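You operate a simulated robot arm through the tools that you are given. There is no shell and no other tool. Be economical: measure what you need, move in short steps, check, and stop when the job is done.

You are at the controls of a simulated two-armed robot. One attempt, no reset.

JOB
Preset the pressure regulator from the top drawer to 2 bar.
Fine: take it out, lay it on the grey cabinet, shut the drawer, and hold it still while you turn its knob.
Where things are to end (x, y in the base frame): pressure regulator within 4 cm of [45, 35].

It is judged by the outcome, as a careful person would: the job done as asked, and still so three seconds after it is handed in. It fails if anything else is knocked over, pushed out of place, dropped, spilled or broken.

ROBOT AND FRAMES
Two 7-joint arms with three-finger grippers on one trunk, on a base that drives. Base frame: it is fixed to the floor where the robot stands at the start and does not move with it; the origin is under the middle of the robot, x ahead of it, y to its left, z up. Readings come in cm, degrees, newtons and seconds.
The left shoulder is at the start at [3, 12.4, 100.8], the right one opposite. With the tool pointing down near the work surface each hand reaches from about 10 to 76 cm from the robot's upright axis, wherever it stands, measured 20 degrees to its own side. Places, roughly: bar setting knob [70, 0, 80]; top drawer [60, 10, 70]; top of the grey cabinet [60, 30, 90]. Payload 2.2 kg a hand.
The TCP of each hand is the grasp point between the finger pads, 2.8 cm short of the fingertips. In the tool frame z runs along the fingers and y along their closing line. Largest opening 10.2 cm; the body of the gripper starts 7.1 cm behind the TCP.
Orientation is told as [roll, pitch, yaw] about the base's x, y, z axes, in that order, counted from this pose: with the fingers straight down and closing along the base's y, the tool's x points along the base's -x, its y along +y and its z along -z.

CONTROLS
- The arms move only by the tool play_rows. It takes "left_targets", "right_targets" or both (then of equal length, played together; a hand with none holds still); each is one flat list of numbers, 7 for each row, row after row: the shift along the tool's x, y, z in m, then the turn, a rotation vector about the tool's x, y, z in rad, then the finger opening in m, from 0 to 0.102. In form: [dx, dy, dz, ax, ay, az, gripper, dx, dy, dz, ax, ay, az, gripper, ...]. A call has 1 to 10 rows; each row shifts and turns the commanded pose from where the row before left it, along the tool's axes as they then stand. Each row takes 0.2 s and may step no farther than 5 cm and 8.6 degrees from the row before; otherwise, or with a gripper value out of range, the whole call is refused. Where a pose cannot be reached the arm comes as near as it can. A force on the tool above 40 N (or 10 N above the force at the start of the call, whichever is more), or a blocked arm, ends the call early, and 0.2 s more pass. Each finger halts on what it meets, pressing with about 32 N; the grip force reading is that of the motor and also rises with nothing between the fingers. The clock runs only during rows and for 0.2 s after the last one: add rows that do not move to give the fingers time. The reply holds the time, the measured pose of the TCP, the force on the tool along the base axes, the opening and the grip force, in the units named above and with some noise, with the torque about the TCP (base axes, N m) and any sound that the robot's microphone picked up.
- Cameras (640 x 400 px; columns grow to the right, rows downward): "scene" is now at [3.88, -0.55, 171.55]; the picture's right is [0.15, -0.99, 0.00], its down [-0.86, -0.13, -0.49] and it looks along [0.49, 0.07, -0.87] (base axes); focal length 287 px, centre (320, 200). "left" rides on the left gripper at [7.2, 3.8, -8.6] in its tool frame; the picture's right is [-0.46, 0.89, 0.00], its down [-0.60, -0.32, -0.73] and it looks along [-0.65, -0.34, 0.68] (tool axes); focal length 256 px, centre (320, 200). "right" rides on the right gripper at [6.9, 4.4, -8.6] in its tool frame; the picture's right is [-0.53, 0.85, 0.00], its down [-0.58, -0.36, -0.73] and it looks along [-0.62, -0.39, 0.68] (tool axes); focal length 256 px, centre (320, 200).
- grab_frame(camera): a new picture of that camera. No time passes.
- slide_trunk(by): slides the trunk up (or, below 0, down) by that many cm; the arms and the scene camera ride with it, the base frame stays. It gives what a move gives, with no picture.
- steer(legs): drives the robot by 1 to 6 legs, each [ahead, left, turn to the left] in cm, cm and degrees, along the robot's own axes; the way and the turn of a leg run together, so that a leg with both is an arc; at most 150 cm and 180 degrees a leg. The arms and the cameras ride along, it lands a little off, and it stops where it bumps. It gives what a move gives.
- turn_head(pan, tilt): turns the head with the scene camera to pan (to the left, within 143 degrees either way) and tilt (down, from -29 to 69), counted from straight ahead of the robot. It gives what a move gives.
- measure_at(camera, pixels): for up to 12 pixels [column, row] of the newest picture of that camera ("zoom" is the newest enlarged one), the place [x, y, z] in the base frame of the surface seen there, good to about 0.2 cm, but the place of the scene camera against the robot may be out by one fixed shift of up to 1.8 cm in any direction. No time passes.
- close_up(camera, box): a new picture of the part [left, top, right, bottom] of that camera's present view, enlarged. No time passes.
- hand_in(): hands the job in; it is judged then, once.

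Work in short steps. Measure before you move; look again where a grasp or a placing could have gone wrong, and mend it. You have 80 turns and 58 pictures in all, those below and enlarged ones among them. Open the grippers and draw the arms clear of the work before you hand the job in, unless the task says otherwise; then end with one line.

The tools are called as name(argument=value, ...) on one line, values as JSON. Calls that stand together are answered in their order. play_rows: Moves the arms, as the interface text tells. Its arguments: {"type":"object","properties":{"left_targets":{"type":"array"},"right_targets":{"type":"array"}},"required":[]} The other tools are called the same way: slide_trunk (by) slides the trunk up or down; steer (legs) drives the base; turn_head (pan, tilt) turns the head that bears the scene camera; grab_frame (camera) takes a picture; measure_at (camera, pixels) gives the place of the surface under pixels of a picture; close_up (camera, box) takes an enlarged picture of a part of a camera's view; hand_in () hands the job in.

At the start:

```text
t: 0.0
left_eef_pos: [51.57, 23.14, 114.2]
left_ee_rot: [0.0, -0.1, 0.0]
left_wrist_force: [0.7, -0.6, 0.4]
left_moment: [0.02, 0.03, 0.01]
left_opening: 10.22
left_grip_force: 0.0
right_eef_pos: [47.93, -11.87, 118.6]
right_ee_rot: [-0.1, 0.0, 0.0]
right_wrist_force: [0.0, 0.4, -0.4]
right_moment: [0.0, 0.01, -0.04]
right_opening: 10.19
right_grip_force: 0.0
trunk travel left (down, up): [-25.0, 29.0]
robot x, y, heading: [0.34, 0.26, 0.2]
head pan, tilt: [8.4, 60.4]
```

scene: 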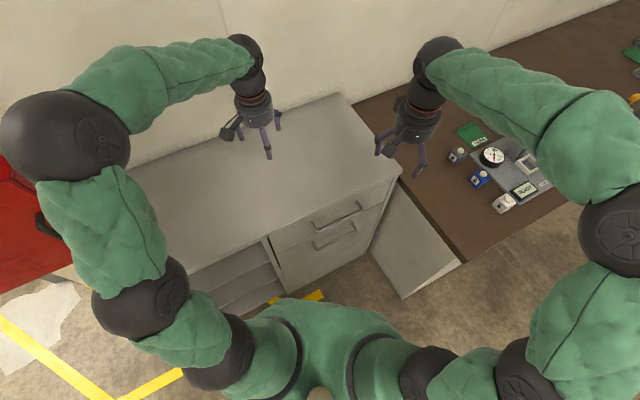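
right: 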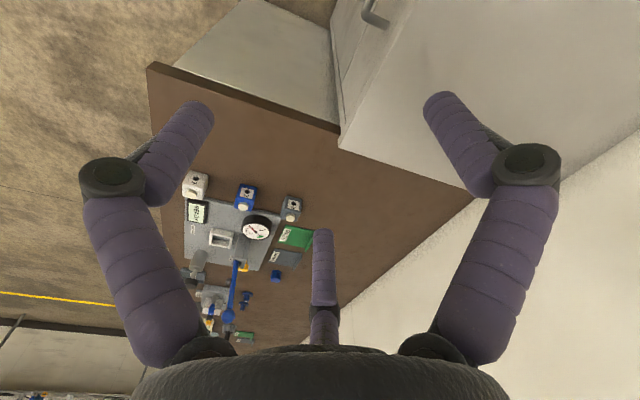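
left: 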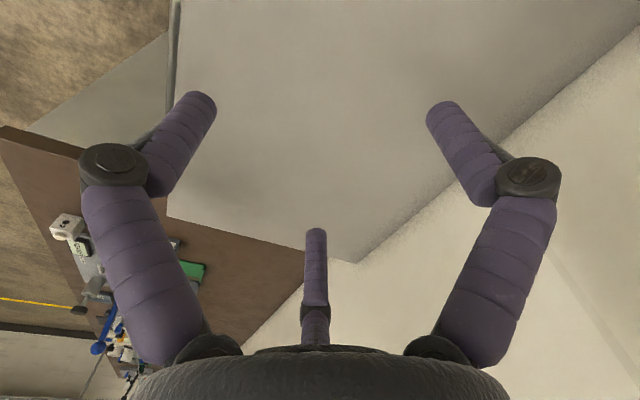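

The scene shows the cabinet with two handles near (345,210) and (335,238), and a bench on the right with a gauge near (492,156). I take enlarged views of both and measure the handles.

close_up(camera="scene", box=[240, 150, 420, 300])

close_up(camera="scene", box=[430, 100, 590, 230])

measure_at(camera="scene", pixels=[[318, 220], [342, 212], [359, 204], [317, 245], [335, 238], [354, 229], [399, 168], [270, 240], [150, 220], [338, 97], [492, 156], [385, 195]])

```text
2.67 times, centred on (330, 225) of scene
```

zoom: 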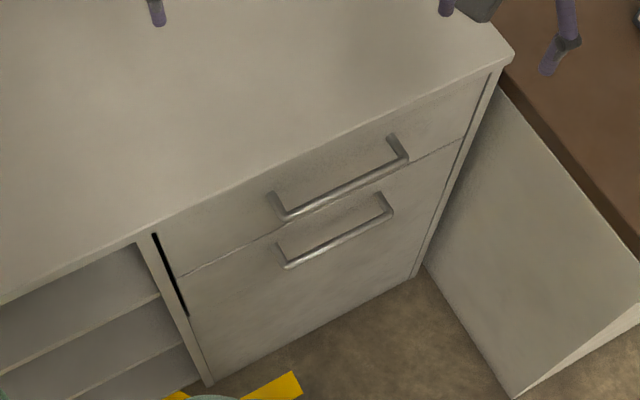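

```text
3.08 times, centred on (510, 165) of scene
```

zoom: 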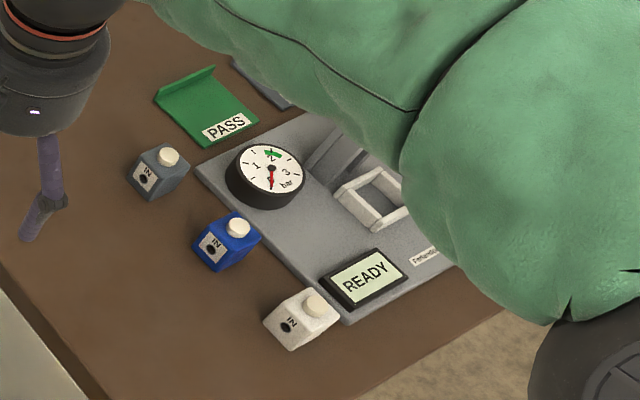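

```text
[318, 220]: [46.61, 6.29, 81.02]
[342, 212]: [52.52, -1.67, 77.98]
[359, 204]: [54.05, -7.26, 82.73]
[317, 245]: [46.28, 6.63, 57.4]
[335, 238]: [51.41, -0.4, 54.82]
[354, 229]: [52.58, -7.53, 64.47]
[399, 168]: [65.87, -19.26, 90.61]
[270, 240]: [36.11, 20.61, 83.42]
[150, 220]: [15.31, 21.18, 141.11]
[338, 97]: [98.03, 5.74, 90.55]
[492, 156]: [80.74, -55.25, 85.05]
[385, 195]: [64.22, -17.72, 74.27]
```

The cabinet front runs along roughly (-0.6, 0.8), so the drawer pulls toward (-0.8,-0.6). Before turning the base I look around to the left and also at the right with a lower tilt.

turn_head(pan=60, tilt=50)

grab_frame(camera="scene")

turn_head(pan=-40, tilt=60)

grab_frame(camera="scene")

```text
t: 1.2
left_eef_pos: [51.5, 23.01, 114.07]
left_ee_rot: [0.0, 0.0, 0.1]
left_wrist_force: [0.3, -1.0, -0.2]
left_moment: [-0.02, 0.03, -0.01]
left_opening: 10.17
left_grip_force: 0.0
right_eef_pos: [48.03, -11.92, 118.77]
right_ee_rot: [0.0, 0.1, 0.0]
right_wrist_force: [0.4, -0.2, -0.1]
right_moment: [0.01, -0.02, 0.01]
right_opening: 10.19
right_grip_force: 0.0
trunk travel left (down, up): [-25.0, 29.0]
robot x, y, heading: [-0.3, -0.11, -0.1]
head pan, tilt: [60.0, 50.0]
```

```text
52 pictures are left
```

scene: 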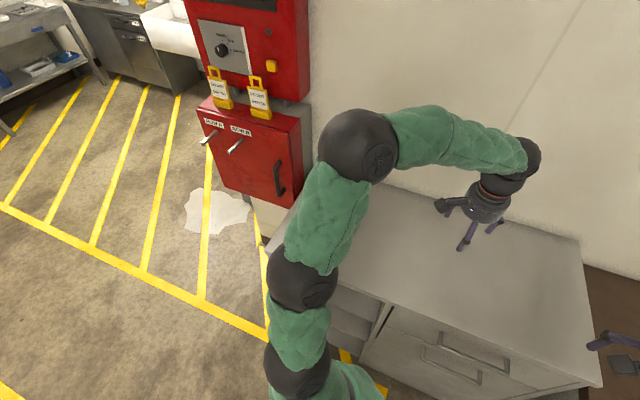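

```text
t: 3.0
left_eef_pos: [51.56, 23.08, 114.06]
left_ee_rot: [0.0, 0.0, 0.0]
left_wrist_force: [0.1, -0.2, 0.6]
left_moment: [-0.03, -0.02, -0.01]
left_opening: 10.18
left_grip_force: 0.1
right_eef_pos: [47.92, -11.99, 118.75]
right_ee_rot: [0.1, 0.0, 0.0]
right_wrist_force: [-0.5, -0.5, 0.5]
right_moment: [0.0, 0.01, 0.01]
right_opening: 10.21
right_grip_force: 0.0
trunk travel left (down, up): [-25.0, 29.0]
robot x, y, heading: [-0.21, -0.04, 0.0]
head pan, tilt: [-40.0, 60.0]
```

```text
51 pictures are left
```

scene: 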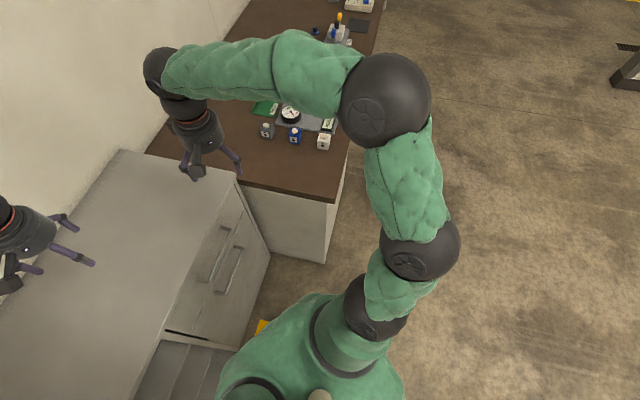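

The area left (hatched floor, red panels) should be kept clear. I back off along the drawer's pull direction and a bit to the right, then turn about 37° to face the cabinet, with the head looking at the drawer.

steer(legs=[[-11, -18, 0], [0, 0, 37]])

turn_head(pan=-10, tilt=52)

grab_frame(camera="scene")

```text
t: 6.3
left_eef_pos: [16.23, 31.61, 114.1]
left_ee_rot: [-0.1, 0.1, 37.3]
left_wrist_force: [0.5, -0.8, -0.8]
left_moment: [0.03, 0.0, 0.02]
left_opening: 10.2
left_grip_force: 0.1
right_eef_pos: [34.61, 1.62, 118.78]
right_ee_rot: [0.0, 0.0, 37.4]
right_wrist_force: [-0.5, 0.5, -0.1]
right_moment: [0.01, 0.01, -0.03]
right_opening: 10.19
right_grip_force: 0.0
trunk travel left (down, up): [-25.0, 29.0]
robot x, y, heading: [-10.4, -17.82, 37.0]
head pan, tilt: [-40.0, 60.0]
```

```text
t: 7.3
left_eef_pos: [16.27, 31.63, 114.08]
left_ee_rot: [0.0, 0.0, 37.3]
left_wrist_force: [0.5, -0.4, 0.8]
left_moment: [-0.05, -0.01, 0.04]
left_opening: 10.2
left_grip_force: 0.1
right_eef_pos: [34.52, 1.68, 118.8]
right_ee_rot: [0.0, 0.0, 37.2]
right_wrist_force: [1.1, -0.3, 0.4]
right_moment: [-0.01, 0.01, 0.0]
right_opening: 10.19
right_grip_force: 0.0
trunk travel left (down, up): [-25.0, 29.0]
robot x, y, heading: [-10.68, -17.66, 37.5]
head pan, tilt: [-10.0, 52.0]
```

```text
50 pictures are left
```

scene: 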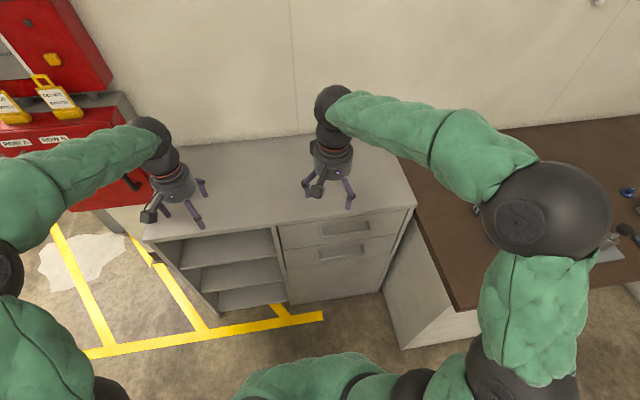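

Now facing the cabinet. I enlarge the drawer region and measure handle, front edge and the right gripper's fingertips to calibrate the scene camera.

close_up(camera="scene", box=[260, 130, 420, 270])

measure_at(camera="scene", pixels=[[145, 240], [280, 222], [414, 205], [324, 233], [345, 230], [367, 227], [300, 235], [385, 222], [350, 207], [413, 189], [300, 140], [340, 252]])

```text
2.86 times, centred on (340, 200) of scene
```

zoom: 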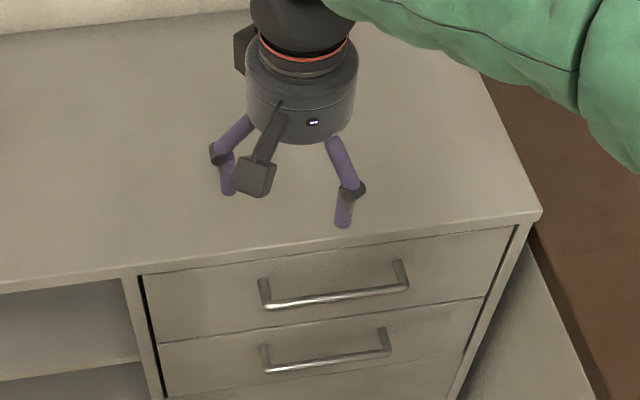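

```text
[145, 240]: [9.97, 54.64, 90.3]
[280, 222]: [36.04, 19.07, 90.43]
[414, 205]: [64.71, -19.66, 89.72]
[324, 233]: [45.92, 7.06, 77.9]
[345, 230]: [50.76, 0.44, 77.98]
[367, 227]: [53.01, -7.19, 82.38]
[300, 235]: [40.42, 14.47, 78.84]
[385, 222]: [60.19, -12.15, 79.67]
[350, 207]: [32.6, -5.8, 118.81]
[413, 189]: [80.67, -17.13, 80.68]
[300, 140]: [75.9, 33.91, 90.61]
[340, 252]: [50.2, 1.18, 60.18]
```

I measure the handle bar precisely in the enlarged view, plus fingers for calibration.

measure_at(camera="zoom", pixels=[[285, 303], [310, 301], [340, 297], [370, 293], [395, 290], [263, 285], [400, 268], [330, 320], [330, 275], [344, 222], [228, 188], [320, 150]])

grab_frame(camera="right")

```text
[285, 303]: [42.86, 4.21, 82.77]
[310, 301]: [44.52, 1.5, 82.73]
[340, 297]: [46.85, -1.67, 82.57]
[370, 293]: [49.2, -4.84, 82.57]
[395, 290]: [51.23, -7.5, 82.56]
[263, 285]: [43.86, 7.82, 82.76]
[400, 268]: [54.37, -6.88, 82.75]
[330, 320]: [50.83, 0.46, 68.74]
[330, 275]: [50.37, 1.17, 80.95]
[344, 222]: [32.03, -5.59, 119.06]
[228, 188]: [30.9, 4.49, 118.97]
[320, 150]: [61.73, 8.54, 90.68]
```

```text
48 pictures are left
```

right: 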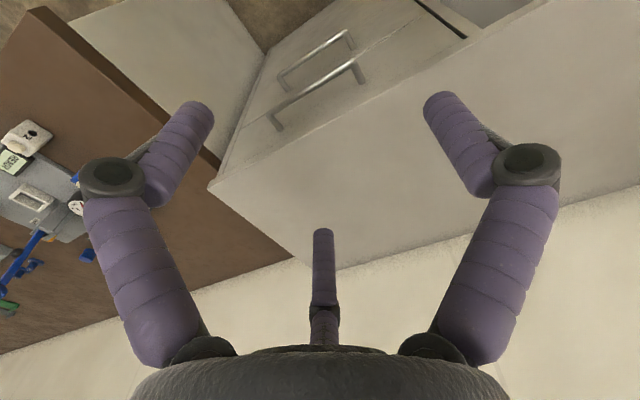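

The right hand camera sees the top handle from (275,122) to (360,75). I measure it there (no fixed shift in this camera).

measure_at(camera="right", pixels=[[285, 102], [300, 93], [315, 85], [335, 74], [350, 66], [280, 125], [363, 80], [212, 184], [320, 100], [545, 5]])

```text
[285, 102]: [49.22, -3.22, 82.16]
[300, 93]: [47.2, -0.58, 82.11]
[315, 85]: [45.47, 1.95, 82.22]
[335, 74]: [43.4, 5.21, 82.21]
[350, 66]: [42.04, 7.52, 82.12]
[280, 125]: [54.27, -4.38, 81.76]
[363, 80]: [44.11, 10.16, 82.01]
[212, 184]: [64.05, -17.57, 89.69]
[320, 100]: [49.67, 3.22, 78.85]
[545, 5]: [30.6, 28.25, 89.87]
```

Handle bar (hand-camera values): depth ≈37.8 along (0.805,0.593), lateral r≈18–36, z≈82; drawer face at depth ≈41.9. I'll hook it from above with closed right fingers; first move above, tilted 15°.

play_rows(right_targets=[0, 0, 0, 0, 0, 0.014, 0, -0.0275, -0.0195, 0.025, 0, 0, 0, 0, -0.0275, -0.0195, 0.025, 0, 0, 0, 0, -0.0275, -0.0195, 0.025, 0, 0, 0, 0, -0.0275, -0.0195, 0.025, 0, 0, 0, 0, 0, 0, 0.04, 0, 0, 0, 0, 0, 0, 0.04, 0, 0, 0, 0, 0, 0, 0, 0, -0.13, 0, 0, 0, 0, 0, 0, -0.13, 0, 0, 0, 0, 0, 0, 0, 0, 0])

grab_frame(camera="right")

close_up(camera="scene", box=[260, 130, 420, 270])

```text
t: 9.5
left_eef_pos: [16.36, 31.66, 114.15]
left_ee_rot: [0.1, 0.0, 37.3]
left_wrist_force: [0.2, -0.3, -0.2]
left_moment: [-0.03, -0.03, 0.0]
left_opening: 10.2
left_grip_force: 0.0
right_eef_pos: [48.04, 1.91, 100.69]
right_ee_rot: [0.0, -14.9, 36.4]
right_wrist_force: [0.2, -0.3, 0.4]
right_moment: [-0.01, 0.01, -0.01]
right_opening: 0.23
right_grip_force: 31.6
trunk travel left (down, up): [-25.0, 29.0]
robot x, y, heading: [-10.94, -17.62, 37.4]
head pan, tilt: [-10.0, 52.0]
```

```text
47 pictures are left
```

right: 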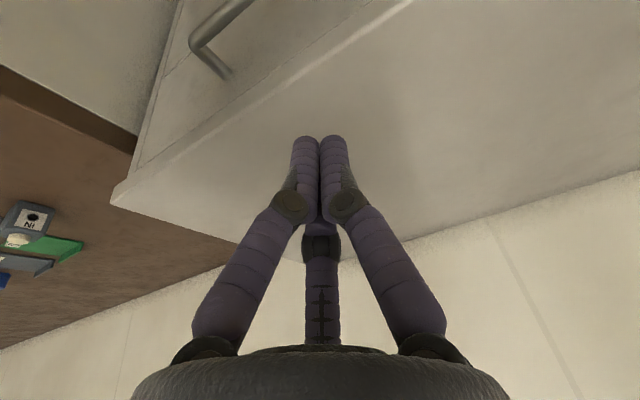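

```text
2.86 times, centred on (340, 200) of scene
```

zoom: 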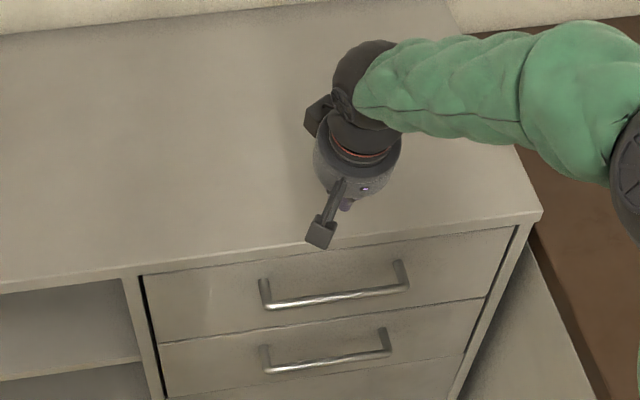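

TCP is above at depth 39.8. I verify bar and face from this nearer right view: bar pixels (215,20),(235,5), post (222,70), top edge (290,75).

measure_at(camera="right", pixels=[[197, 33], [215, 18], [232, 6], [210, 55], [228, 76], [250, 60], [300, 66], [250, 105], [196, 100]])

```text
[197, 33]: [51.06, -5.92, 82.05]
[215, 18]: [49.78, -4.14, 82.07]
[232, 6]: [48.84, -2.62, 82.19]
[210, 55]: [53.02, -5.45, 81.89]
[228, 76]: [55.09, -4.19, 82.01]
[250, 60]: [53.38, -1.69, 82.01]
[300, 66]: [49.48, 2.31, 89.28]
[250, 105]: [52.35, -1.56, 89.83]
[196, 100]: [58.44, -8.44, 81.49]
```

The top edge is at depth 41.2, so I reduce the tilt to 7.5° for clearance and descend behind the bar at depth 39.6 to z≈82.6.

play_rows(right_targets=[0.002, 0, 0, 0, 0.13, 0, 0, 0.0039, 0, 0.03, 0, 0, 0, 0, 0.0039, 0, 0.03, 0, 0, 0, 0, 0.0039, 0, 0.03, 0, 0, 0, 0, 0.0039, 0, 0.03, 0, 0, 0, 0, 0.0039, 0, 0.03, 0, 0, 0, 0, 0.002, 0, 0.015, 0, 0, 0, 0, 0.002, 0, 0.0145, 0, 0, 0, 0, 0, 0, 0, 0, 0, 0, 0])

close_up(camera="scene", box=[260, 130, 420, 270])

```text
t: 10.5
left_eef_pos: [16.25, 31.49, 113.98]
left_ee_rot: [0.0, 0.1, 37.3]
left_wrist_force: [0.5, 0.6, -0.4]
left_moment: [-0.03, 0.07, 0.02]
left_opening: 10.23
left_grip_force: 0.1
right_eef_pos: [48.09, 1.8, 92.35]
right_ee_rot: [-0.1, -7.3, 36.5]
right_wrist_force: [-11.0, -4.9, 14.5]
right_moment: [-0.15, 0.07, -0.09]
right_opening: 0.19
right_grip_force: 31.5
trunk travel left (down, up): [-25.0, 29.0]
robot x, y, heading: [-10.74, -17.77, 37.3]
head pan, tilt: [-10.0, 52.0]
stopped in row 5 (right hand): the force on the tool passed its limit at 65 N (the readings are from after the stop); the commanded pose is now the measured one
```

```text
2.86 times, centred on (340, 200) of scene
```

zoom: 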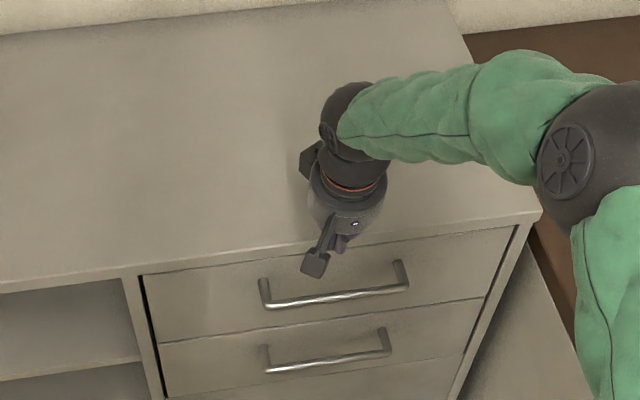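

Contact at tip height ≈ cabinet top edge. I lift a little and look from the right camera and measure the edge near the fingertips.

play_rows(right_targets=[0, 0, -0.015, 0, 0, 0, 0, 0, 0, 0, 0, 0, 0, 0])

grab_frame(camera="right")

```text
t: 11.1
left_eef_pos: [16.43, 31.72, 113.99]
left_ee_rot: [0.0, 0.1, 37.4]
left_wrist_force: [-0.2, -0.6, 0.1]
left_moment: [0.0, 0.0, 0.03]
left_opening: 10.18
left_grip_force: 0.1
right_eef_pos: [48.18, 1.89, 93.72]
right_ee_rot: [-0.2, -7.5, 36.3]
right_wrist_force: [0.8, 0.3, -0.9]
right_moment: [0.0, 0.02, -0.03]
right_opening: 0.19
right_grip_force: 30.9
trunk travel left (down, up): [-25.0, 29.0]
robot x, y, heading: [-10.9, -17.72, 37.3]
head pan, tilt: [-10.0, 52.0]
```

```text
44 pictures are left
```

right: 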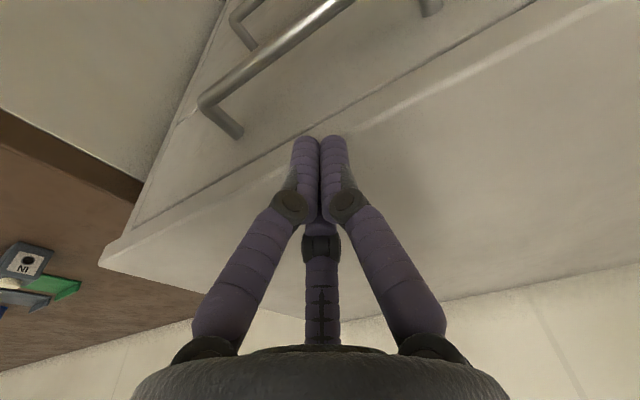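

I measure across the top edge next to the fingertips.

measure_at(camera="right", pixels=[[360, 95], [362, 105], [364, 115], [366, 125], [270, 150], [272, 160], [274, 170], [276, 180], [290, 30], [260, 60], [312, 145], [335, 142]])

```text
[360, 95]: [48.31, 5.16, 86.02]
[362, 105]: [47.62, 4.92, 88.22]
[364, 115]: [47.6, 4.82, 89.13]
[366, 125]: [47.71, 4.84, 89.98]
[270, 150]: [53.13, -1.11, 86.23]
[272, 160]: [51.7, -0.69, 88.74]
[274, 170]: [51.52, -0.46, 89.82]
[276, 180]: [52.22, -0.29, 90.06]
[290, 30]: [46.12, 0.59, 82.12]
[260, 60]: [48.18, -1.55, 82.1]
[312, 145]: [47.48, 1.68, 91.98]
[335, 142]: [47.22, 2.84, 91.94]
```

I check what the middle purple part is, geometrically, relative to the TCP.

measure_at(camera="right", pixels=[[318, 230], [320, 245], [320, 265], [320, 300], [320, 335], [300, 160], [305, 190], [290, 205], [235, 290], [340, 165]])

```text
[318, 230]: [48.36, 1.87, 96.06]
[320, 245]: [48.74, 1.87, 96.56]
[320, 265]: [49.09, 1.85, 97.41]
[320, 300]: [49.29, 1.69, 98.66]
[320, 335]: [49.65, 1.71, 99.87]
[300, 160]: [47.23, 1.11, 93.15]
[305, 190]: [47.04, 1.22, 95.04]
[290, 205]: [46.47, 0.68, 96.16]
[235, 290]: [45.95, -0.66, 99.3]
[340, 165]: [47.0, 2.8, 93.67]
```

A middle finger part lies behind the pair, on the cabinet side. I straighten to vertical, shift back to depth 39.3 and descend slowly.

play_rows(right_targets=[0.006, 0, 0, 0, 0.13, 0, 0, 0, 0, 0.015, 0, 0, 0, 0, 0, 0, 0.015, 0, 0, 0, 0, 0, 0, 0.015, 0, 0, 0, 0, 0, 0, 0.015, 0, 0, 0, 0, 0, 0, 0.015, 0, 0, 0, 0, 0, 0, 0.015, 0, 0, 0, 0, 0, 0, 0.01, 0, 0, 0, 0, 0, 0, 0, 0, 0, 0, 0])

grab_frame(camera="right")

```text
t: 12.5
left_eef_pos: [15.99, 31.45, 114.16]
left_ee_rot: [0.0, 0.1, 37.2]
left_wrist_force: [1.4, -0.2, 1.2]
left_moment: [-0.04, 0.05, 0.0]
left_opening: 10.21
left_grip_force: 0.1
right_eef_pos: [47.63, 1.47, 87.36]
right_ee_rot: [-0.3, 0.0, 36.5]
right_wrist_force: [-18.4, -9.7, 20.9]
right_moment: [0.27, -1.01, 0.04]
right_opening: 0.2
right_grip_force: 31.6
trunk travel left (down, up): [-25.0, 29.0]
robot x, y, heading: [-10.8, -17.88, 37.2]
head pan, tilt: [-10.0, 52.0]
stopped in row 6 (right hand): the force on the tool passed its limit at 45 N (the readings are from after the stop); the commanded pose is now the measured one
```

```text
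43 pictures are left
```

right: 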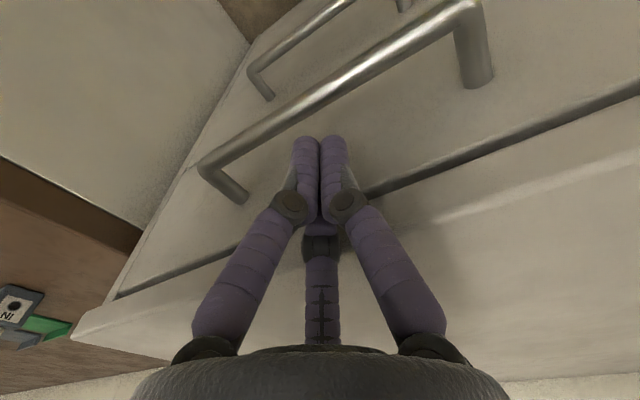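

The knuckle of the middle finger hit the top edge. New way: lift clear, back off, tilt 35° and insert along the tool axis in the gap between bar and top board.

play_rows(right_targets=[0.004, 0, -0.035, 0, 0, 0, 0, 0.004, 0, -0.035, 0, 0, 0, 0, 0.025, 0, -0.02, 0, 0, 0, 0, 0.032, 0, 0, 0, -0.122, 0, 0, 0, 0, 0, 0, -0.122, 0, 0, 0, 0, 0, 0, -0.122, 0, 0, 0, 0, 0, 0, -0.122, 0, 0, 0, 0, 0, 0, -0.122, 0, 0, 0, 0, 0, 0, 0, 0, 0])

```text
t: 14.5
left_eef_pos: [16.4, 31.58, 113.85]
left_ee_rot: [0.0, 0.2, 37.1]
left_wrist_force: [0.5, -0.4, -0.3]
left_moment: [0.01, 0.04, 0.0]
left_opening: 10.21
left_grip_force: 0.1
right_eef_pos: [42.57, -2.25, 96.2]
right_ee_rot: [-0.2, -35.3, 36.5]
right_wrist_force: [0.2, -0.2, 0.2]
right_moment: [-0.02, -0.02, 0.01]
right_opening: 0.21
right_grip_force: 31.2
trunk travel left (down, up): [-25.0, 29.0]
robot x, y, heading: [-10.64, -18.15, 37.1]
head pan, tilt: [-10.0, 52.0]
```

Now lower 4.7 cm and insert along the tool axis 10 cm.

play_rows(right_targets=[0.0156, 0, 0.0192, 0, 0, 0, 0, 0.0136, 0, 0.0192, 0, 0, 0, 0, 0, 0, 0.025, 0, 0, 0, 0, 0, 0, 0.025, 0, 0, 0, 0, 0, 0, 0.02, 0, 0, 0, 0, 0, 0, 0.015, 0, 0, 0, 0, 0, 0, 0.015, 0, 0, 0, 0, 0, 0, 0, 0, 0, 0, 0])

grab_frame(camera="right")

```text
t: 15.9
left_eef_pos: [16.29, 31.42, 113.85]
left_ee_rot: [0.0, 0.1, 37.1]
left_wrist_force: [0.8, -0.4, -0.2]
left_moment: [0.01, 0.03, 0.01]
left_opening: 10.21
left_grip_force: 0.1
right_eef_pos: [46.03, 0.32, 84.81]
right_ee_rot: [-0.3, -35.2, 36.5]
right_wrist_force: [-16.4, -10.2, 18.5]
right_moment: [-0.4, 0.31, 0.02]
right_opening: 0.2
right_grip_force: 31.5
trunk travel left (down, up): [-25.0, 29.0]
robot x, y, heading: [-10.65, -18.02, 37.1]
head pan, tilt: [-10.0, 52.0]
stopped in row 7 (right hand): the force on the tool passed its limit at 88 N (the readings are from after the stop); the commanded pose is now the measured one
```

```text
42 pictures are left
```

right: 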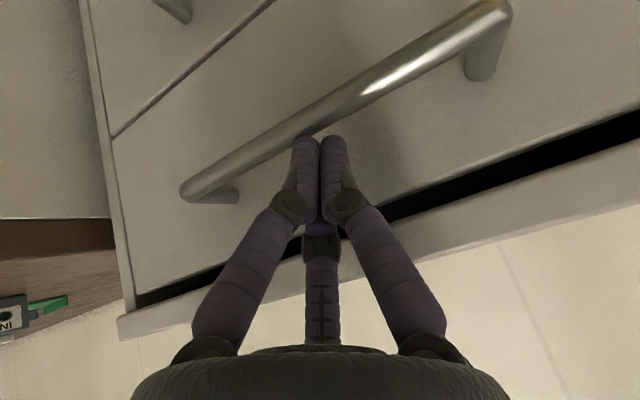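

The fingertip met the bar (bar ~1.45 cm off axis). I back out 2 cm, shift 0.8 cm toward the cabinet side, and re-insert.

play_rows(right_targets=[0, 0, -0.02, 0, 0, 0, 0, -0.008, 0, 0, 0, 0, 0, 0, 0, 0, 0.014, 0, 0, 0, 0, 0, 0, 0.01, 0, 0, 0, 0, 0, 0, 0.01, 0, 0, 0, 0, 0, 0, 0, 0, 0, 0, 0])

grab_frame(camera="right")

```text
t: 17.3
left_eef_pos: [16.36, 31.5, 113.92]
left_ee_rot: [0.0, 0.2, 37.2]
left_wrist_force: [0.0, 0.2, -0.2]
left_moment: [0.0, -0.01, 0.0]
left_opening: 10.2
left_grip_force: 0.1
right_eef_pos: [47.46, 1.21, 84.1]
right_ee_rot: [-0.1, -35.3, 36.5]
right_wrist_force: [0.1, 0.1, 0.7]
right_moment: [-0.02, -0.01, 0.01]
right_opening: 0.21
right_grip_force: 31.6
trunk travel left (down, up): [-25.0, 29.0]
robot x, y, heading: [-10.79, -17.81, 37.5]
head pan, tilt: [-10.0, 52.0]
```

```text
41 pictures are left
```

right: 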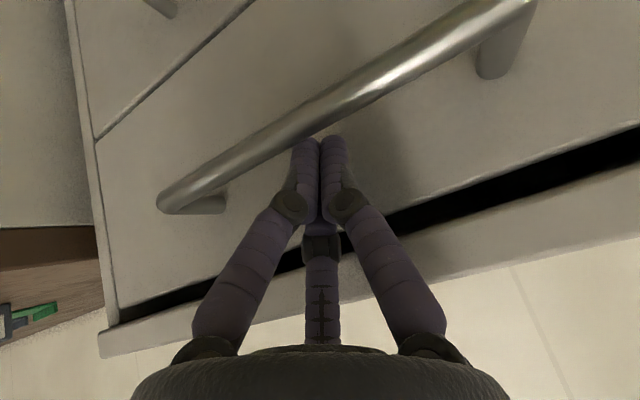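

Tip is behind the bar without force. A touch deeper, then pull straight back about 11 cm.

play_rows(right_targets=[0, 0, 0.005, 0, 0, 0, 0, 0.0082, 0, -0.0058, 0, 0, 0, 0, 0.0122, 0, -0.0087, 0, 0, 0, 0, 0.0122, 0, -0.0087, 0, 0, 0, 0, 0.0122, 0, -0.0087, 0, 0, 0, 0, 0.0122, 0, -0.0087, 0, 0, 0, 0, 0.0122, 0, -0.0087, 0, 0, 0, 0, 0.0122, 0, -0.0087, 0, 0, 0, 0, 0.0122, 0, -0.0087, 0, 0, 0, 0])

grab_frame(camera="scene")

```text
t: 19.3
left_eef_pos: [16.38, 31.52, 113.88]
left_ee_rot: [0.0, 0.1, 37.1]
left_wrist_force: [-0.3, 0.6, -0.3]
left_moment: [0.0, -0.01, -0.01]
left_opening: 10.22
left_grip_force: 0.0
right_eef_pos: [38.23, -5.52, 83.59]
right_ee_rot: [-0.2, -35.1, 36.5]
right_wrist_force: [0.6, 0.8, 0.0]
right_moment: [0.02, 0.0, -0.01]
right_opening: 0.2
right_grip_force: 31.8
trunk travel left (down, up): [-25.0, 29.0]
robot x, y, heading: [-10.66, -18.15, 37.2]
head pan, tilt: [-10.0, 52.0]
```

```text
40 pictures are left
```

scene: 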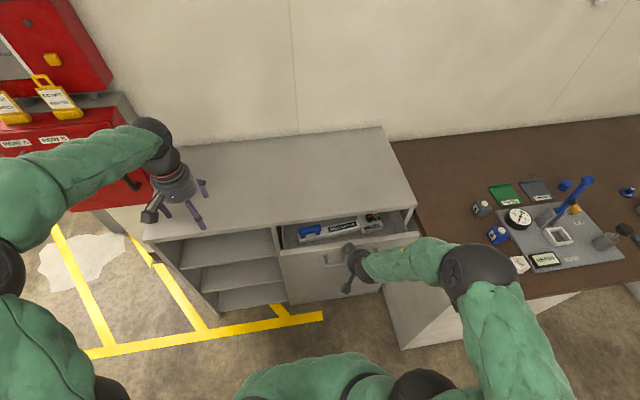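

The drawer is sliding open and objects are visible inside. I pull another ~12 cm.

play_rows(right_targets=[0.0122, 0, -0.0087, 0, 0, 0, 0, 0.0122, 0, -0.0087, 0, 0, 0, 0, 0.0122, 0, -0.0087, 0, 0, 0, 0, 0.0122, 0, -0.0087, 0, 0, 0, 0, 0.0122, 0, -0.0087, 0, 0, 0, 0, 0.0122, 0, -0.0087, 0, 0, 0, 0, 0.0122, 0, -0.0087, 0, 0, 0, 0, 0.0122, 0, -0.0087, 0, 0, 0, 0, 0, 0, 0, 0, 0, 0, 0])

grab_frame(camera="scene")

```text
t: 21.3
left_eef_pos: [16.54, 31.54, 113.92]
left_ee_rot: [0.1, 0.3, 37.1]
left_wrist_force: [0.3, -0.3, 0.4]
left_moment: [0.01, -0.01, 0.05]
left_opening: 10.22
left_grip_force: 0.1
right_eef_pos: [28.62, -11.91, 84.2]
right_ee_rot: [-0.6, -34.8, 36.5]
right_wrist_force: [-0.9, -0.8, 0.0]
right_moment: [-0.01, 0.0, -0.02]
right_opening: 0.22
right_grip_force: 31.3
right hand out of reach, approached as far as the arm can: row 8
trunk travel left (down, up): [-25.0, 29.0]
robot x, y, heading: [-11.04, -17.99, 37.2]
head pan, tilt: [-10.0, 52.0]
```

```text
39 pictures are left
```

scene: 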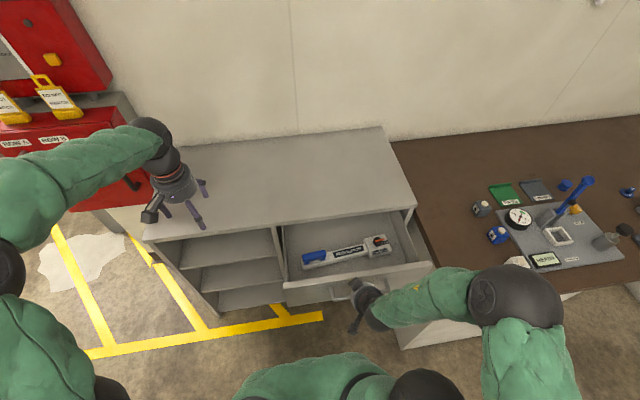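

The drawer's content, a long labelled body with a blue knob at (313,257), lies near the front. I enlarge it.

close_up(camera="scene", box=[280, 210, 430, 300])

```text
4.27 times, centred on (355, 255) of scene
```

zoom: 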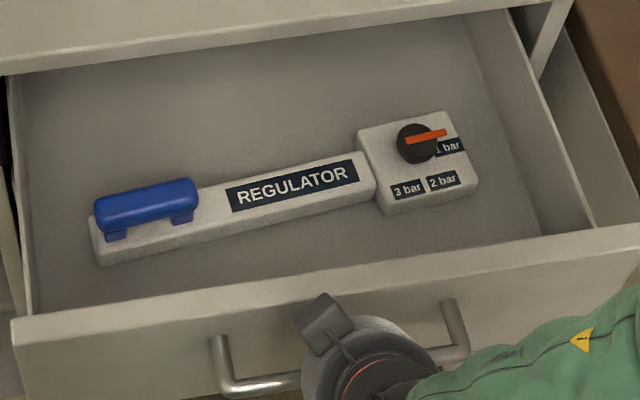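

The regulator has a blue grip handle, a black knob with an orange pointer at 1 bar, and 2/3 bar labels clockwise. I measure its key points.

measure_at(camera="zoom", pixels=[[105, 212], [145, 201], [188, 190], [100, 255], [210, 225], [290, 188], [410, 143], [443, 132], [450, 147], [443, 181], [405, 189], [300, 240]])

measure_at(camera="scene", pixels=[[285, 287], [430, 264], [350, 276], [287, 272], [420, 250], [360, 235], [365, 300], [416, 207], [290, 226]])

```text
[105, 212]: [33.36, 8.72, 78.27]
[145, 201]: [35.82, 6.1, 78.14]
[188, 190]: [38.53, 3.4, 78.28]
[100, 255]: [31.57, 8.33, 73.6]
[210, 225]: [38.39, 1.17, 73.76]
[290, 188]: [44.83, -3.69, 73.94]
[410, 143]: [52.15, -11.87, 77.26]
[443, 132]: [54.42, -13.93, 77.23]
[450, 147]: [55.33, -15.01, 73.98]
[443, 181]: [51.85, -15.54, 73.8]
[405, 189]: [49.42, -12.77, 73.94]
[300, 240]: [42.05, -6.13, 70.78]
```

```text
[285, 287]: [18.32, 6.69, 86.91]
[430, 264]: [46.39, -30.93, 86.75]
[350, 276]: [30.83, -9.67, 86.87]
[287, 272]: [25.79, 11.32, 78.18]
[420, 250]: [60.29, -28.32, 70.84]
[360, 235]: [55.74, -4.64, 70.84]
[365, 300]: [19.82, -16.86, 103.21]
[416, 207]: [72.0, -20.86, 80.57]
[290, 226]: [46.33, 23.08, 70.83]
```

Before planning the grasp, I check the third finger's location in the opened left hand.

grab_frame(camera="left")

measure_at(camera="left", pixels=[[316, 235], [316, 255], [315, 280], [315, 300], [313, 325], [313, 340], [203, 100], [440, 110], [170, 150], [110, 165], [150, 280], [525, 175]])

```text
37 pictures are left
```

left: 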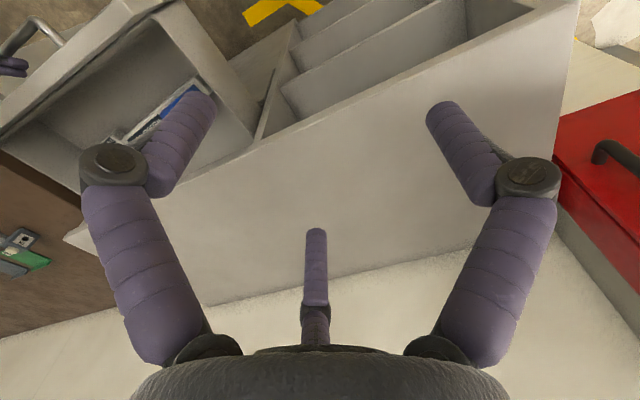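

```text
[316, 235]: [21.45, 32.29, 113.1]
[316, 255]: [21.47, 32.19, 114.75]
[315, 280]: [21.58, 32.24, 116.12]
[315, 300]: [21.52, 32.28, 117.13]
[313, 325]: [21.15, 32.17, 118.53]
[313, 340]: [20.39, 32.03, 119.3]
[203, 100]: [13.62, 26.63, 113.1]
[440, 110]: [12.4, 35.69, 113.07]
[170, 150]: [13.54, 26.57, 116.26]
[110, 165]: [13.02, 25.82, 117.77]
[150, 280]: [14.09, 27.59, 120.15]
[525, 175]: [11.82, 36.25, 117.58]
```

The hand is actually centric three-fingered: B at +y, A/C at ∓x on the −y side. I plan to grip the regulator's body at its label (near the centre of mass); I measure its edges and ends.

measure_at(camera="zoom", pixels=[[294, 167], [302, 206], [220, 186], [226, 222], [368, 155], [374, 196], [358, 135], [445, 112], [474, 182], [382, 208], [94, 222], [104, 250]])

```text
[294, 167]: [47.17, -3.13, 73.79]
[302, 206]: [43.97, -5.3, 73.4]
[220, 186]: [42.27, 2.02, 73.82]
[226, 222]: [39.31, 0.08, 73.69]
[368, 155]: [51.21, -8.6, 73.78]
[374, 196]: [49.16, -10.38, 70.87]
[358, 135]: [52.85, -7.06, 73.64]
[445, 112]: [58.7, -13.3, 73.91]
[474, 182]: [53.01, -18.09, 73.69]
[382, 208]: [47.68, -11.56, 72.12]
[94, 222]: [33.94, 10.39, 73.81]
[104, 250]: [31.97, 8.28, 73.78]
```

I'll use the right hand for picking (nearer). First withdraw it from the handle: a bit forward, out along the tool axis, then straight up, and level the tool.

play_rows(right_targets=[-0.006, 0, 0, 0, 0, 0, 0, 0, 0, -0.03, 0, 0, 0, 0, -0.012, 0, -0.038, 0, 0, 0, 0, -0.023, 0, -0.033, 0, 0, 0, 0, -0.023, 0, -0.033, 0, 0, 0, 0, -0.023, 0, -0.033, 0, 0.122, 0, 0.05, -0.01, 0, -0.02, 0, 0.122, 0, 0.102, -0.02, 0, 0, 0, 0.122, 0, 0.102, -0.02, 0, 0, 0, 0.122, 0, 0.102, -0.02, 0, 0, 0, 0.122, 0, 0.102])

```text
t: 23.5
left_eef_pos: [16.44, 31.63, 113.87]
left_ee_rot: [0.0, 0.2, 37.3]
left_wrist_force: [0.8, -0.1, 0.1]
left_moment: [0.0, 0.01, 0.02]
left_opening: 10.19
left_grip_force: 0.0
right_eef_pos: [31.2, -9.86, 106.46]
right_ee_rot: [-0.1, -0.1, 36.5]
right_wrist_force: [-0.8, 0.7, -0.1]
right_moment: [0.04, 0.07, -0.02]
right_opening: 10.2
right_grip_force: 0.2
trunk travel left (down, up): [-25.0, 29.0]
robot x, y, heading: [-10.76, -17.71, 36.9]
head pan, tilt: [-10.0, 52.0]
```

Level at z 106. Now yaw the right tool by −84.4° so its closing line is across the regulator body.

play_rows(right_targets=[0, 0, 0, 0, 0, 0.1473, 0.102, 0, 0, 0, 0, 0, 0.1473, 0.102, 0, 0, 0, 0, 0, 0.1473, 0.102, 0, 0, 0, 0, 0, 0.1473, 0.102, 0, 0, 0, 0, 0, 0.1473, 0.102, 0, 0, 0, 0, 0, 0.1473, 0.102, 0, 0, 0, 0, 0, 0.1473, 0.102, 0, 0, 0, 0, 0, 0.1473, 0.102, 0, 0, 0, 0, 0, 0.1473, 0.102, 0, 0, 0, 0, 0, 0.1473, 0.102])

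grab_frame(camera="right")

```text
t: 25.7
left_eef_pos: [16.26, 31.65, 113.95]
left_ee_rot: [0.0, 0.2, 37.1]
left_wrist_force: [0.7, 0.1, 0.3]
left_moment: [0.01, -0.02, -0.02]
left_opening: 10.21
left_grip_force: 0.0
right_eef_pos: [31.16, -10.02, 106.59]
right_ee_rot: [0.2, -0.2, -48.2]
right_wrist_force: [-0.2, 0.3, -0.4]
right_moment: [-0.03, 0.02, -0.02]
right_opening: 10.23
right_grip_force: 0.1
trunk travel left (down, up): [-25.0, 29.0]
robot x, y, heading: [-10.48, -17.78, 36.9]
head pan, tilt: [-10.0, 52.0]
```

```text
36 pictures are left
```

right: 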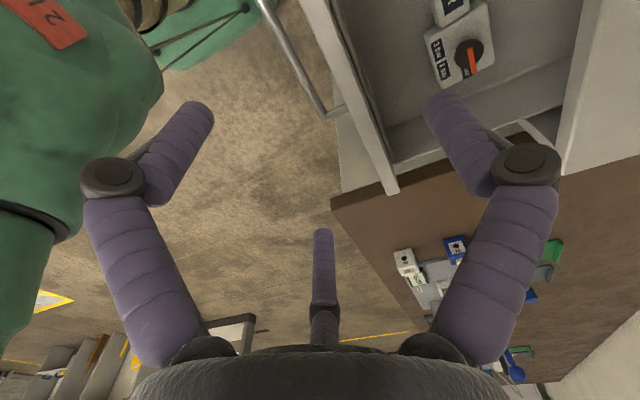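

I move over the label of the body (≈[45.2,−2.1]) staying at z 106.

play_rows(right_targets=[-0.009, 0.039, 0, 0, 0, 0, 0.102, -0.009, 0.039, 0, 0, 0, 0, 0.102, -0.009, 0.039, 0, 0, 0, 0, 0.102, -0.008, 0.04, 0, 0, 0, 0, 0.102, 0, 0, 0, 0, 0, 0, 0.102])

grab_frame(camera="right")

grab_frame(camera="scene")

```text
t: 26.9
left_eef_pos: [16.47, 31.47, 113.9]
left_ee_rot: [0.0, 0.0, 37.2]
left_wrist_force: [0.0, 0.3, 0.3]
left_moment: [0.01, 0.0, -0.02]
left_opening: 10.18
left_grip_force: 0.2
right_eef_pos: [45.15, -2.13, 106.59]
right_ee_rot: [0.3, -0.2, -48.0]
right_wrist_force: [0.4, -0.6, 0.4]
right_moment: [0.0, -0.05, 0.04]
right_opening: 10.2
right_grip_force: 0.1
trunk travel left (down, up): [-25.0, 29.0]
robot x, y, heading: [-10.85, -17.92, 37.4]
head pan, tilt: [-10.0, 52.0]
```

```text
35 pictures are left
```

right: 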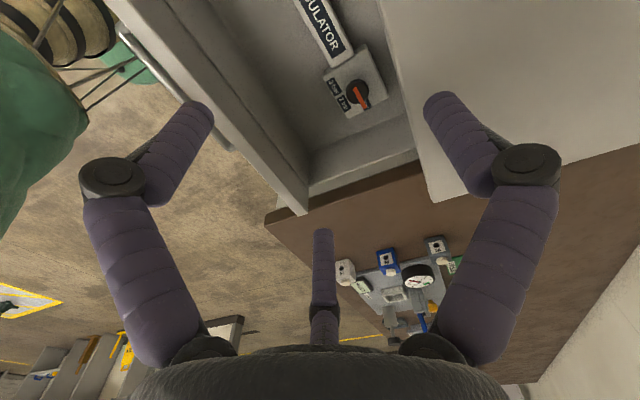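

```text
34 pictures are left
```

scene: 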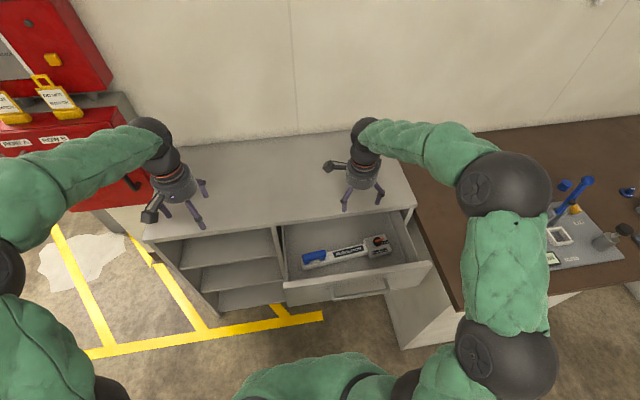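

The right camera sees body end and knob at (357,92). I measure them for accurate positions.

measure_at(camera="right", pixels=[[303, 10], [325, 8], [318, 38], [341, 30], [330, 62], [352, 50], [357, 90], [326, 73], [364, 48], [384, 84], [350, 116], [355, 8]])

```text
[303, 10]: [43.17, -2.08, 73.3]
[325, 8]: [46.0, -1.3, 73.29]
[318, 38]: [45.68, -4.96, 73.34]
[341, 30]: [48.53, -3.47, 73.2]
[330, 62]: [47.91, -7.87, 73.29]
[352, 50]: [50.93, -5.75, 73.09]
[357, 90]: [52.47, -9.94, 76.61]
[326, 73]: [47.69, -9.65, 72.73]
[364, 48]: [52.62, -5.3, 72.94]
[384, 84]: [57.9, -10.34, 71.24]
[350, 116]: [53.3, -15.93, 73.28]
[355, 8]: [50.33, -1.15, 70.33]
```

Centre of body line matches the TCP. Cabinet board clearance is the tight point, so I use a 5 cm opening, a 3° back-lean, and descend in stages, first to z≈89.

play_rows(right_targets=[0, 0, 0, -0.05, 0, 0, 0.055, 0, -0.0018, 0.035, 0, 0, 0, 0.055, 0, -0.0018, 0.035, 0, 0, 0, 0.055, 0, -0.0018, 0.035, 0, 0, 0, 0.055, 0, -0.0018, 0.035, 0, 0, 0, 0.055, 0, -0.0018, 0.035, 0, 0, 0, 0.055, 0, 0, 0, 0, 0, 0, 0.055])

grab_frame(camera="right")

close_up(camera="scene", box=[260, 150, 440, 300])

```text
t: 28.5
left_eef_pos: [16.38, 31.59, 113.97]
left_ee_rot: [0.0, 0.1, 37.2]
left_wrist_force: [0.1, -0.7, -0.2]
left_moment: [0.0, 0.04, -0.03]
left_opening: 10.18
left_grip_force: 0.1
right_eef_pos: [45.05, -2.27, 88.95]
right_ee_rot: [3.1, -0.2, -48.1]
right_wrist_force: [-0.2, -0.4, -0.1]
right_moment: [0.01, -0.02, -0.03]
right_opening: 5.5
right_grip_force: 0.1
trunk travel left (down, up): [-25.0, 29.0]
robot x, y, heading: [-10.79, -18.04, 37.3]
head pan, tilt: [-10.0, 52.0]
```

```text
33 pictures are left
```

right: 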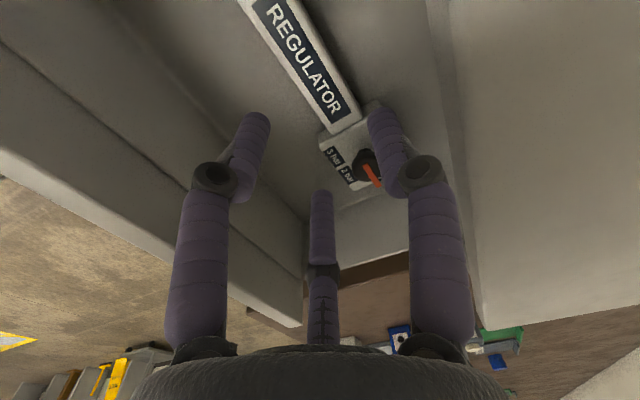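

```text
2.67 times, centred on (350, 225) of scene
```

zoom: 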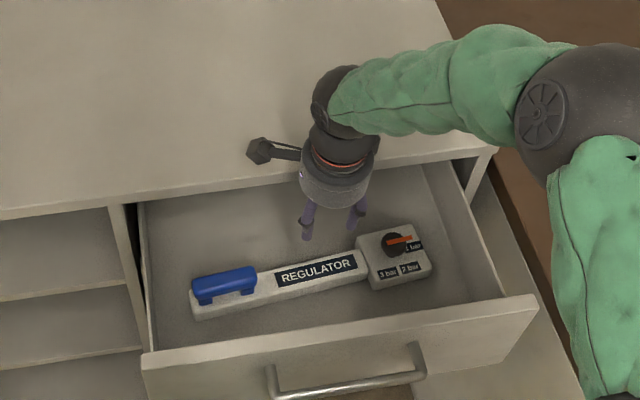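

Looks clear. I verify the body's edges relative to the TCP from this near view before the last descent.

measure_at(camera="right", pixels=[[250, 15], [298, 5], [285, 65], [325, 50], [310, 105], [345, 85], [460, 250], [450, 100]])

```text
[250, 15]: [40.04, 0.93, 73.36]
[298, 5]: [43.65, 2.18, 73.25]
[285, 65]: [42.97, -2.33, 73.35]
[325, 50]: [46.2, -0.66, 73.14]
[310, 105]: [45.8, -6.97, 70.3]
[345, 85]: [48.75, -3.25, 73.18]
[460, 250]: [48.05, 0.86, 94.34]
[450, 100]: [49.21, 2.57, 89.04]
```

To know how the three fingers sit around the body at this opening, I measure the fingertips.

measure_at(camera="right", pixels=[[255, 118], [245, 150], [232, 175], [380, 115], [395, 155], [420, 172], [321, 195], [321, 215], [321, 240], [321, 268], [200, 250], [440, 250]])

```text
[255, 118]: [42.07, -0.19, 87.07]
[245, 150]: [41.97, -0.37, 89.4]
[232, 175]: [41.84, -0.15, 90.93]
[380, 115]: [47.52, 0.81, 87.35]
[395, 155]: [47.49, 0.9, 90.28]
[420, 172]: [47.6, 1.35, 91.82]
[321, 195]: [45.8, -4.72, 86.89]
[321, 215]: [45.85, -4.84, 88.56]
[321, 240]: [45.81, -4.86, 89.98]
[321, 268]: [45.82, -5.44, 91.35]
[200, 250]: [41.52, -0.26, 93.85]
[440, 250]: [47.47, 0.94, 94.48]
```

The fingers close radially (A,C at half the y-offset of B). So I shift the TCP 0.6 cm toward −y, open to 7.5 cm and descend to z≈73.9.

play_rows(right_targets=[0, -0.006, 0, 0, 0, 0, 0.075, 0, -0.0015, 0.03, 0, 0, 0, 0.075, 0, -0.0015, 0.03, 0, 0, 0, 0.075, 0, -0.0015, 0.03, 0, 0, 0, 0.075, 0, -0.0015, 0.03, 0, 0, 0, 0.075, 0, -0.0008, 0.015, 0, 0, 0, 0.075, 0, -0.0008, 0.015, 0, 0, 0, 0.075, 0, 0, 0, 0, 0, 0, 0.075])

grab_frame(camera="right")

close_up(camera="scene", box=[260, 150, 440, 300])

```text
t: 30.3
left_eef_pos: [16.45, 31.5, 113.98]
left_ee_rot: [0.0, 0.2, 37.2]
left_wrist_force: [0.2, 0.0, -0.1]
left_moment: [0.04, -0.03, -0.02]
left_opening: 10.24
left_grip_force: 0.1
right_eef_pos: [44.76, -2.69, 74.03]
right_ee_rot: [3.0, -0.2, -48.0]
right_wrist_force: [-0.2, -0.1, 0.5]
right_moment: [0.01, -0.03, -0.01]
right_opening: 7.57
right_grip_force: 0.1
trunk travel left (down, up): [-25.0, 29.0]
robot x, y, heading: [-10.61, -17.64, 36.8]
head pan, tilt: [-10.0, 52.0]
```

```text
31 pictures are left
```

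right: 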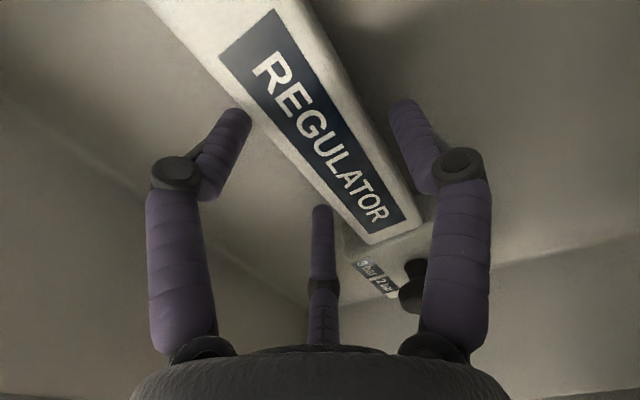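

```text
2.67 times, centred on (350, 225) of scene
```

zoom: 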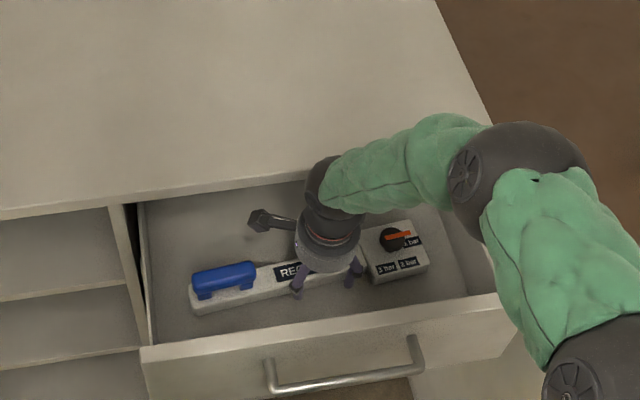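

No contact; A and C on one side, B on the other, as planned. I close the gripper.

play_rows(right_targets=[0, 0, 0, 0, 0, 0, 0.06, 0, 0, 0, 0, 0, 0, 0.045, 0, 0, 0, 0, 0, 0, 0.03, 0, 0, 0, 0, 0, 0, 0.01, 0, 0, 0, 0, 0, 0, 0, 0, 0, 0, 0, 0, 0, 0])

grab_frame(camera="right")

```text
t: 31.7
left_eef_pos: [16.35, 31.47, 113.96]
left_ee_rot: [0.0, 0.0, 37.3]
left_wrist_force: [0.1, 0.1, 0.2]
left_moment: [-0.05, -0.02, -0.01]
left_opening: 10.21
left_grip_force: 0.2
right_eef_pos: [45.03, -2.59, 74.02]
right_ee_rot: [3.1, -0.3, -48.0]
right_wrist_force: [0.0, 0.2, 7.7]
right_moment: [-0.27, 0.12, 0.17]
right_opening: 5.71
right_grip_force: 31.8
trunk travel left (down, up): [-25.0, 29.0]
robot x, y, heading: [-10.49, -17.78, 37.2]
head pan, tilt: [-10.0, 52.0]
```

```text
29 pictures are left
```

right: 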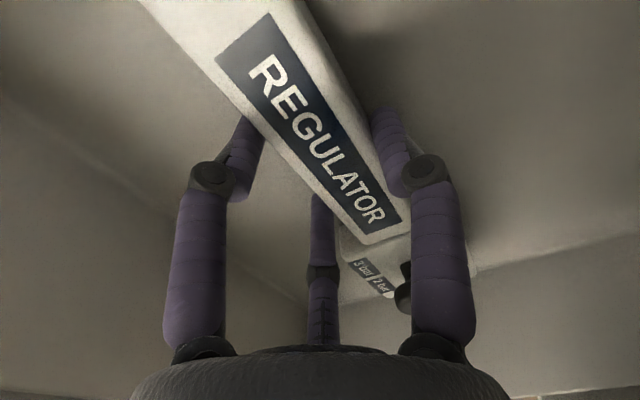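

Gripped at 5.7 cm opening. I lift 6 cm gently and check.

play_rows(right_targets=[0, 0.0005, -0.01, 0, 0, 0, 0, 0, 0.0005, -0.01, 0, 0, 0, 0, 0, 0.001, -0.02, 0, 0, 0, 0, 0, 0.001, -0.02, 0, 0, 0, 0, 0, 0, 0, 0, 0, 0, 0])

close_up(camera="scene", box=[260, 150, 440, 300])

```text
t: 32.9
left_eef_pos: [16.44, 31.5, 113.92]
left_ee_rot: [0.0, 0.2, 37.2]
left_wrist_force: [-0.1, 0.7, -0.3]
left_moment: [-0.01, 0.01, 0.01]
left_opening: 10.19
left_grip_force: 0.0
right_eef_pos: [44.86, -2.57, 80.0]
right_ee_rot: [3.0, -0.2, -48.0]
right_wrist_force: [-0.2, -0.6, -2.4]
right_moment: [-0.04, -0.01, 0.04]
right_opening: 5.69
right_grip_force: 32.3
trunk travel left (down, up): [-25.0, 29.0]
robot x, y, heading: [-10.87, -18.12, 37.3]
head pan, tilt: [-10.0, 52.0]
```

```text
2.67 times, centred on (350, 225) of scene
```

zoom: 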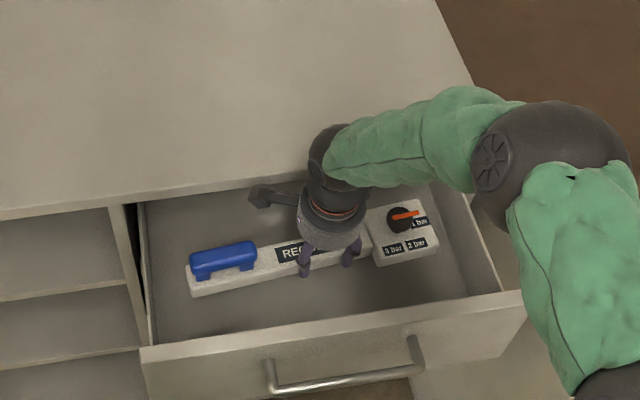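

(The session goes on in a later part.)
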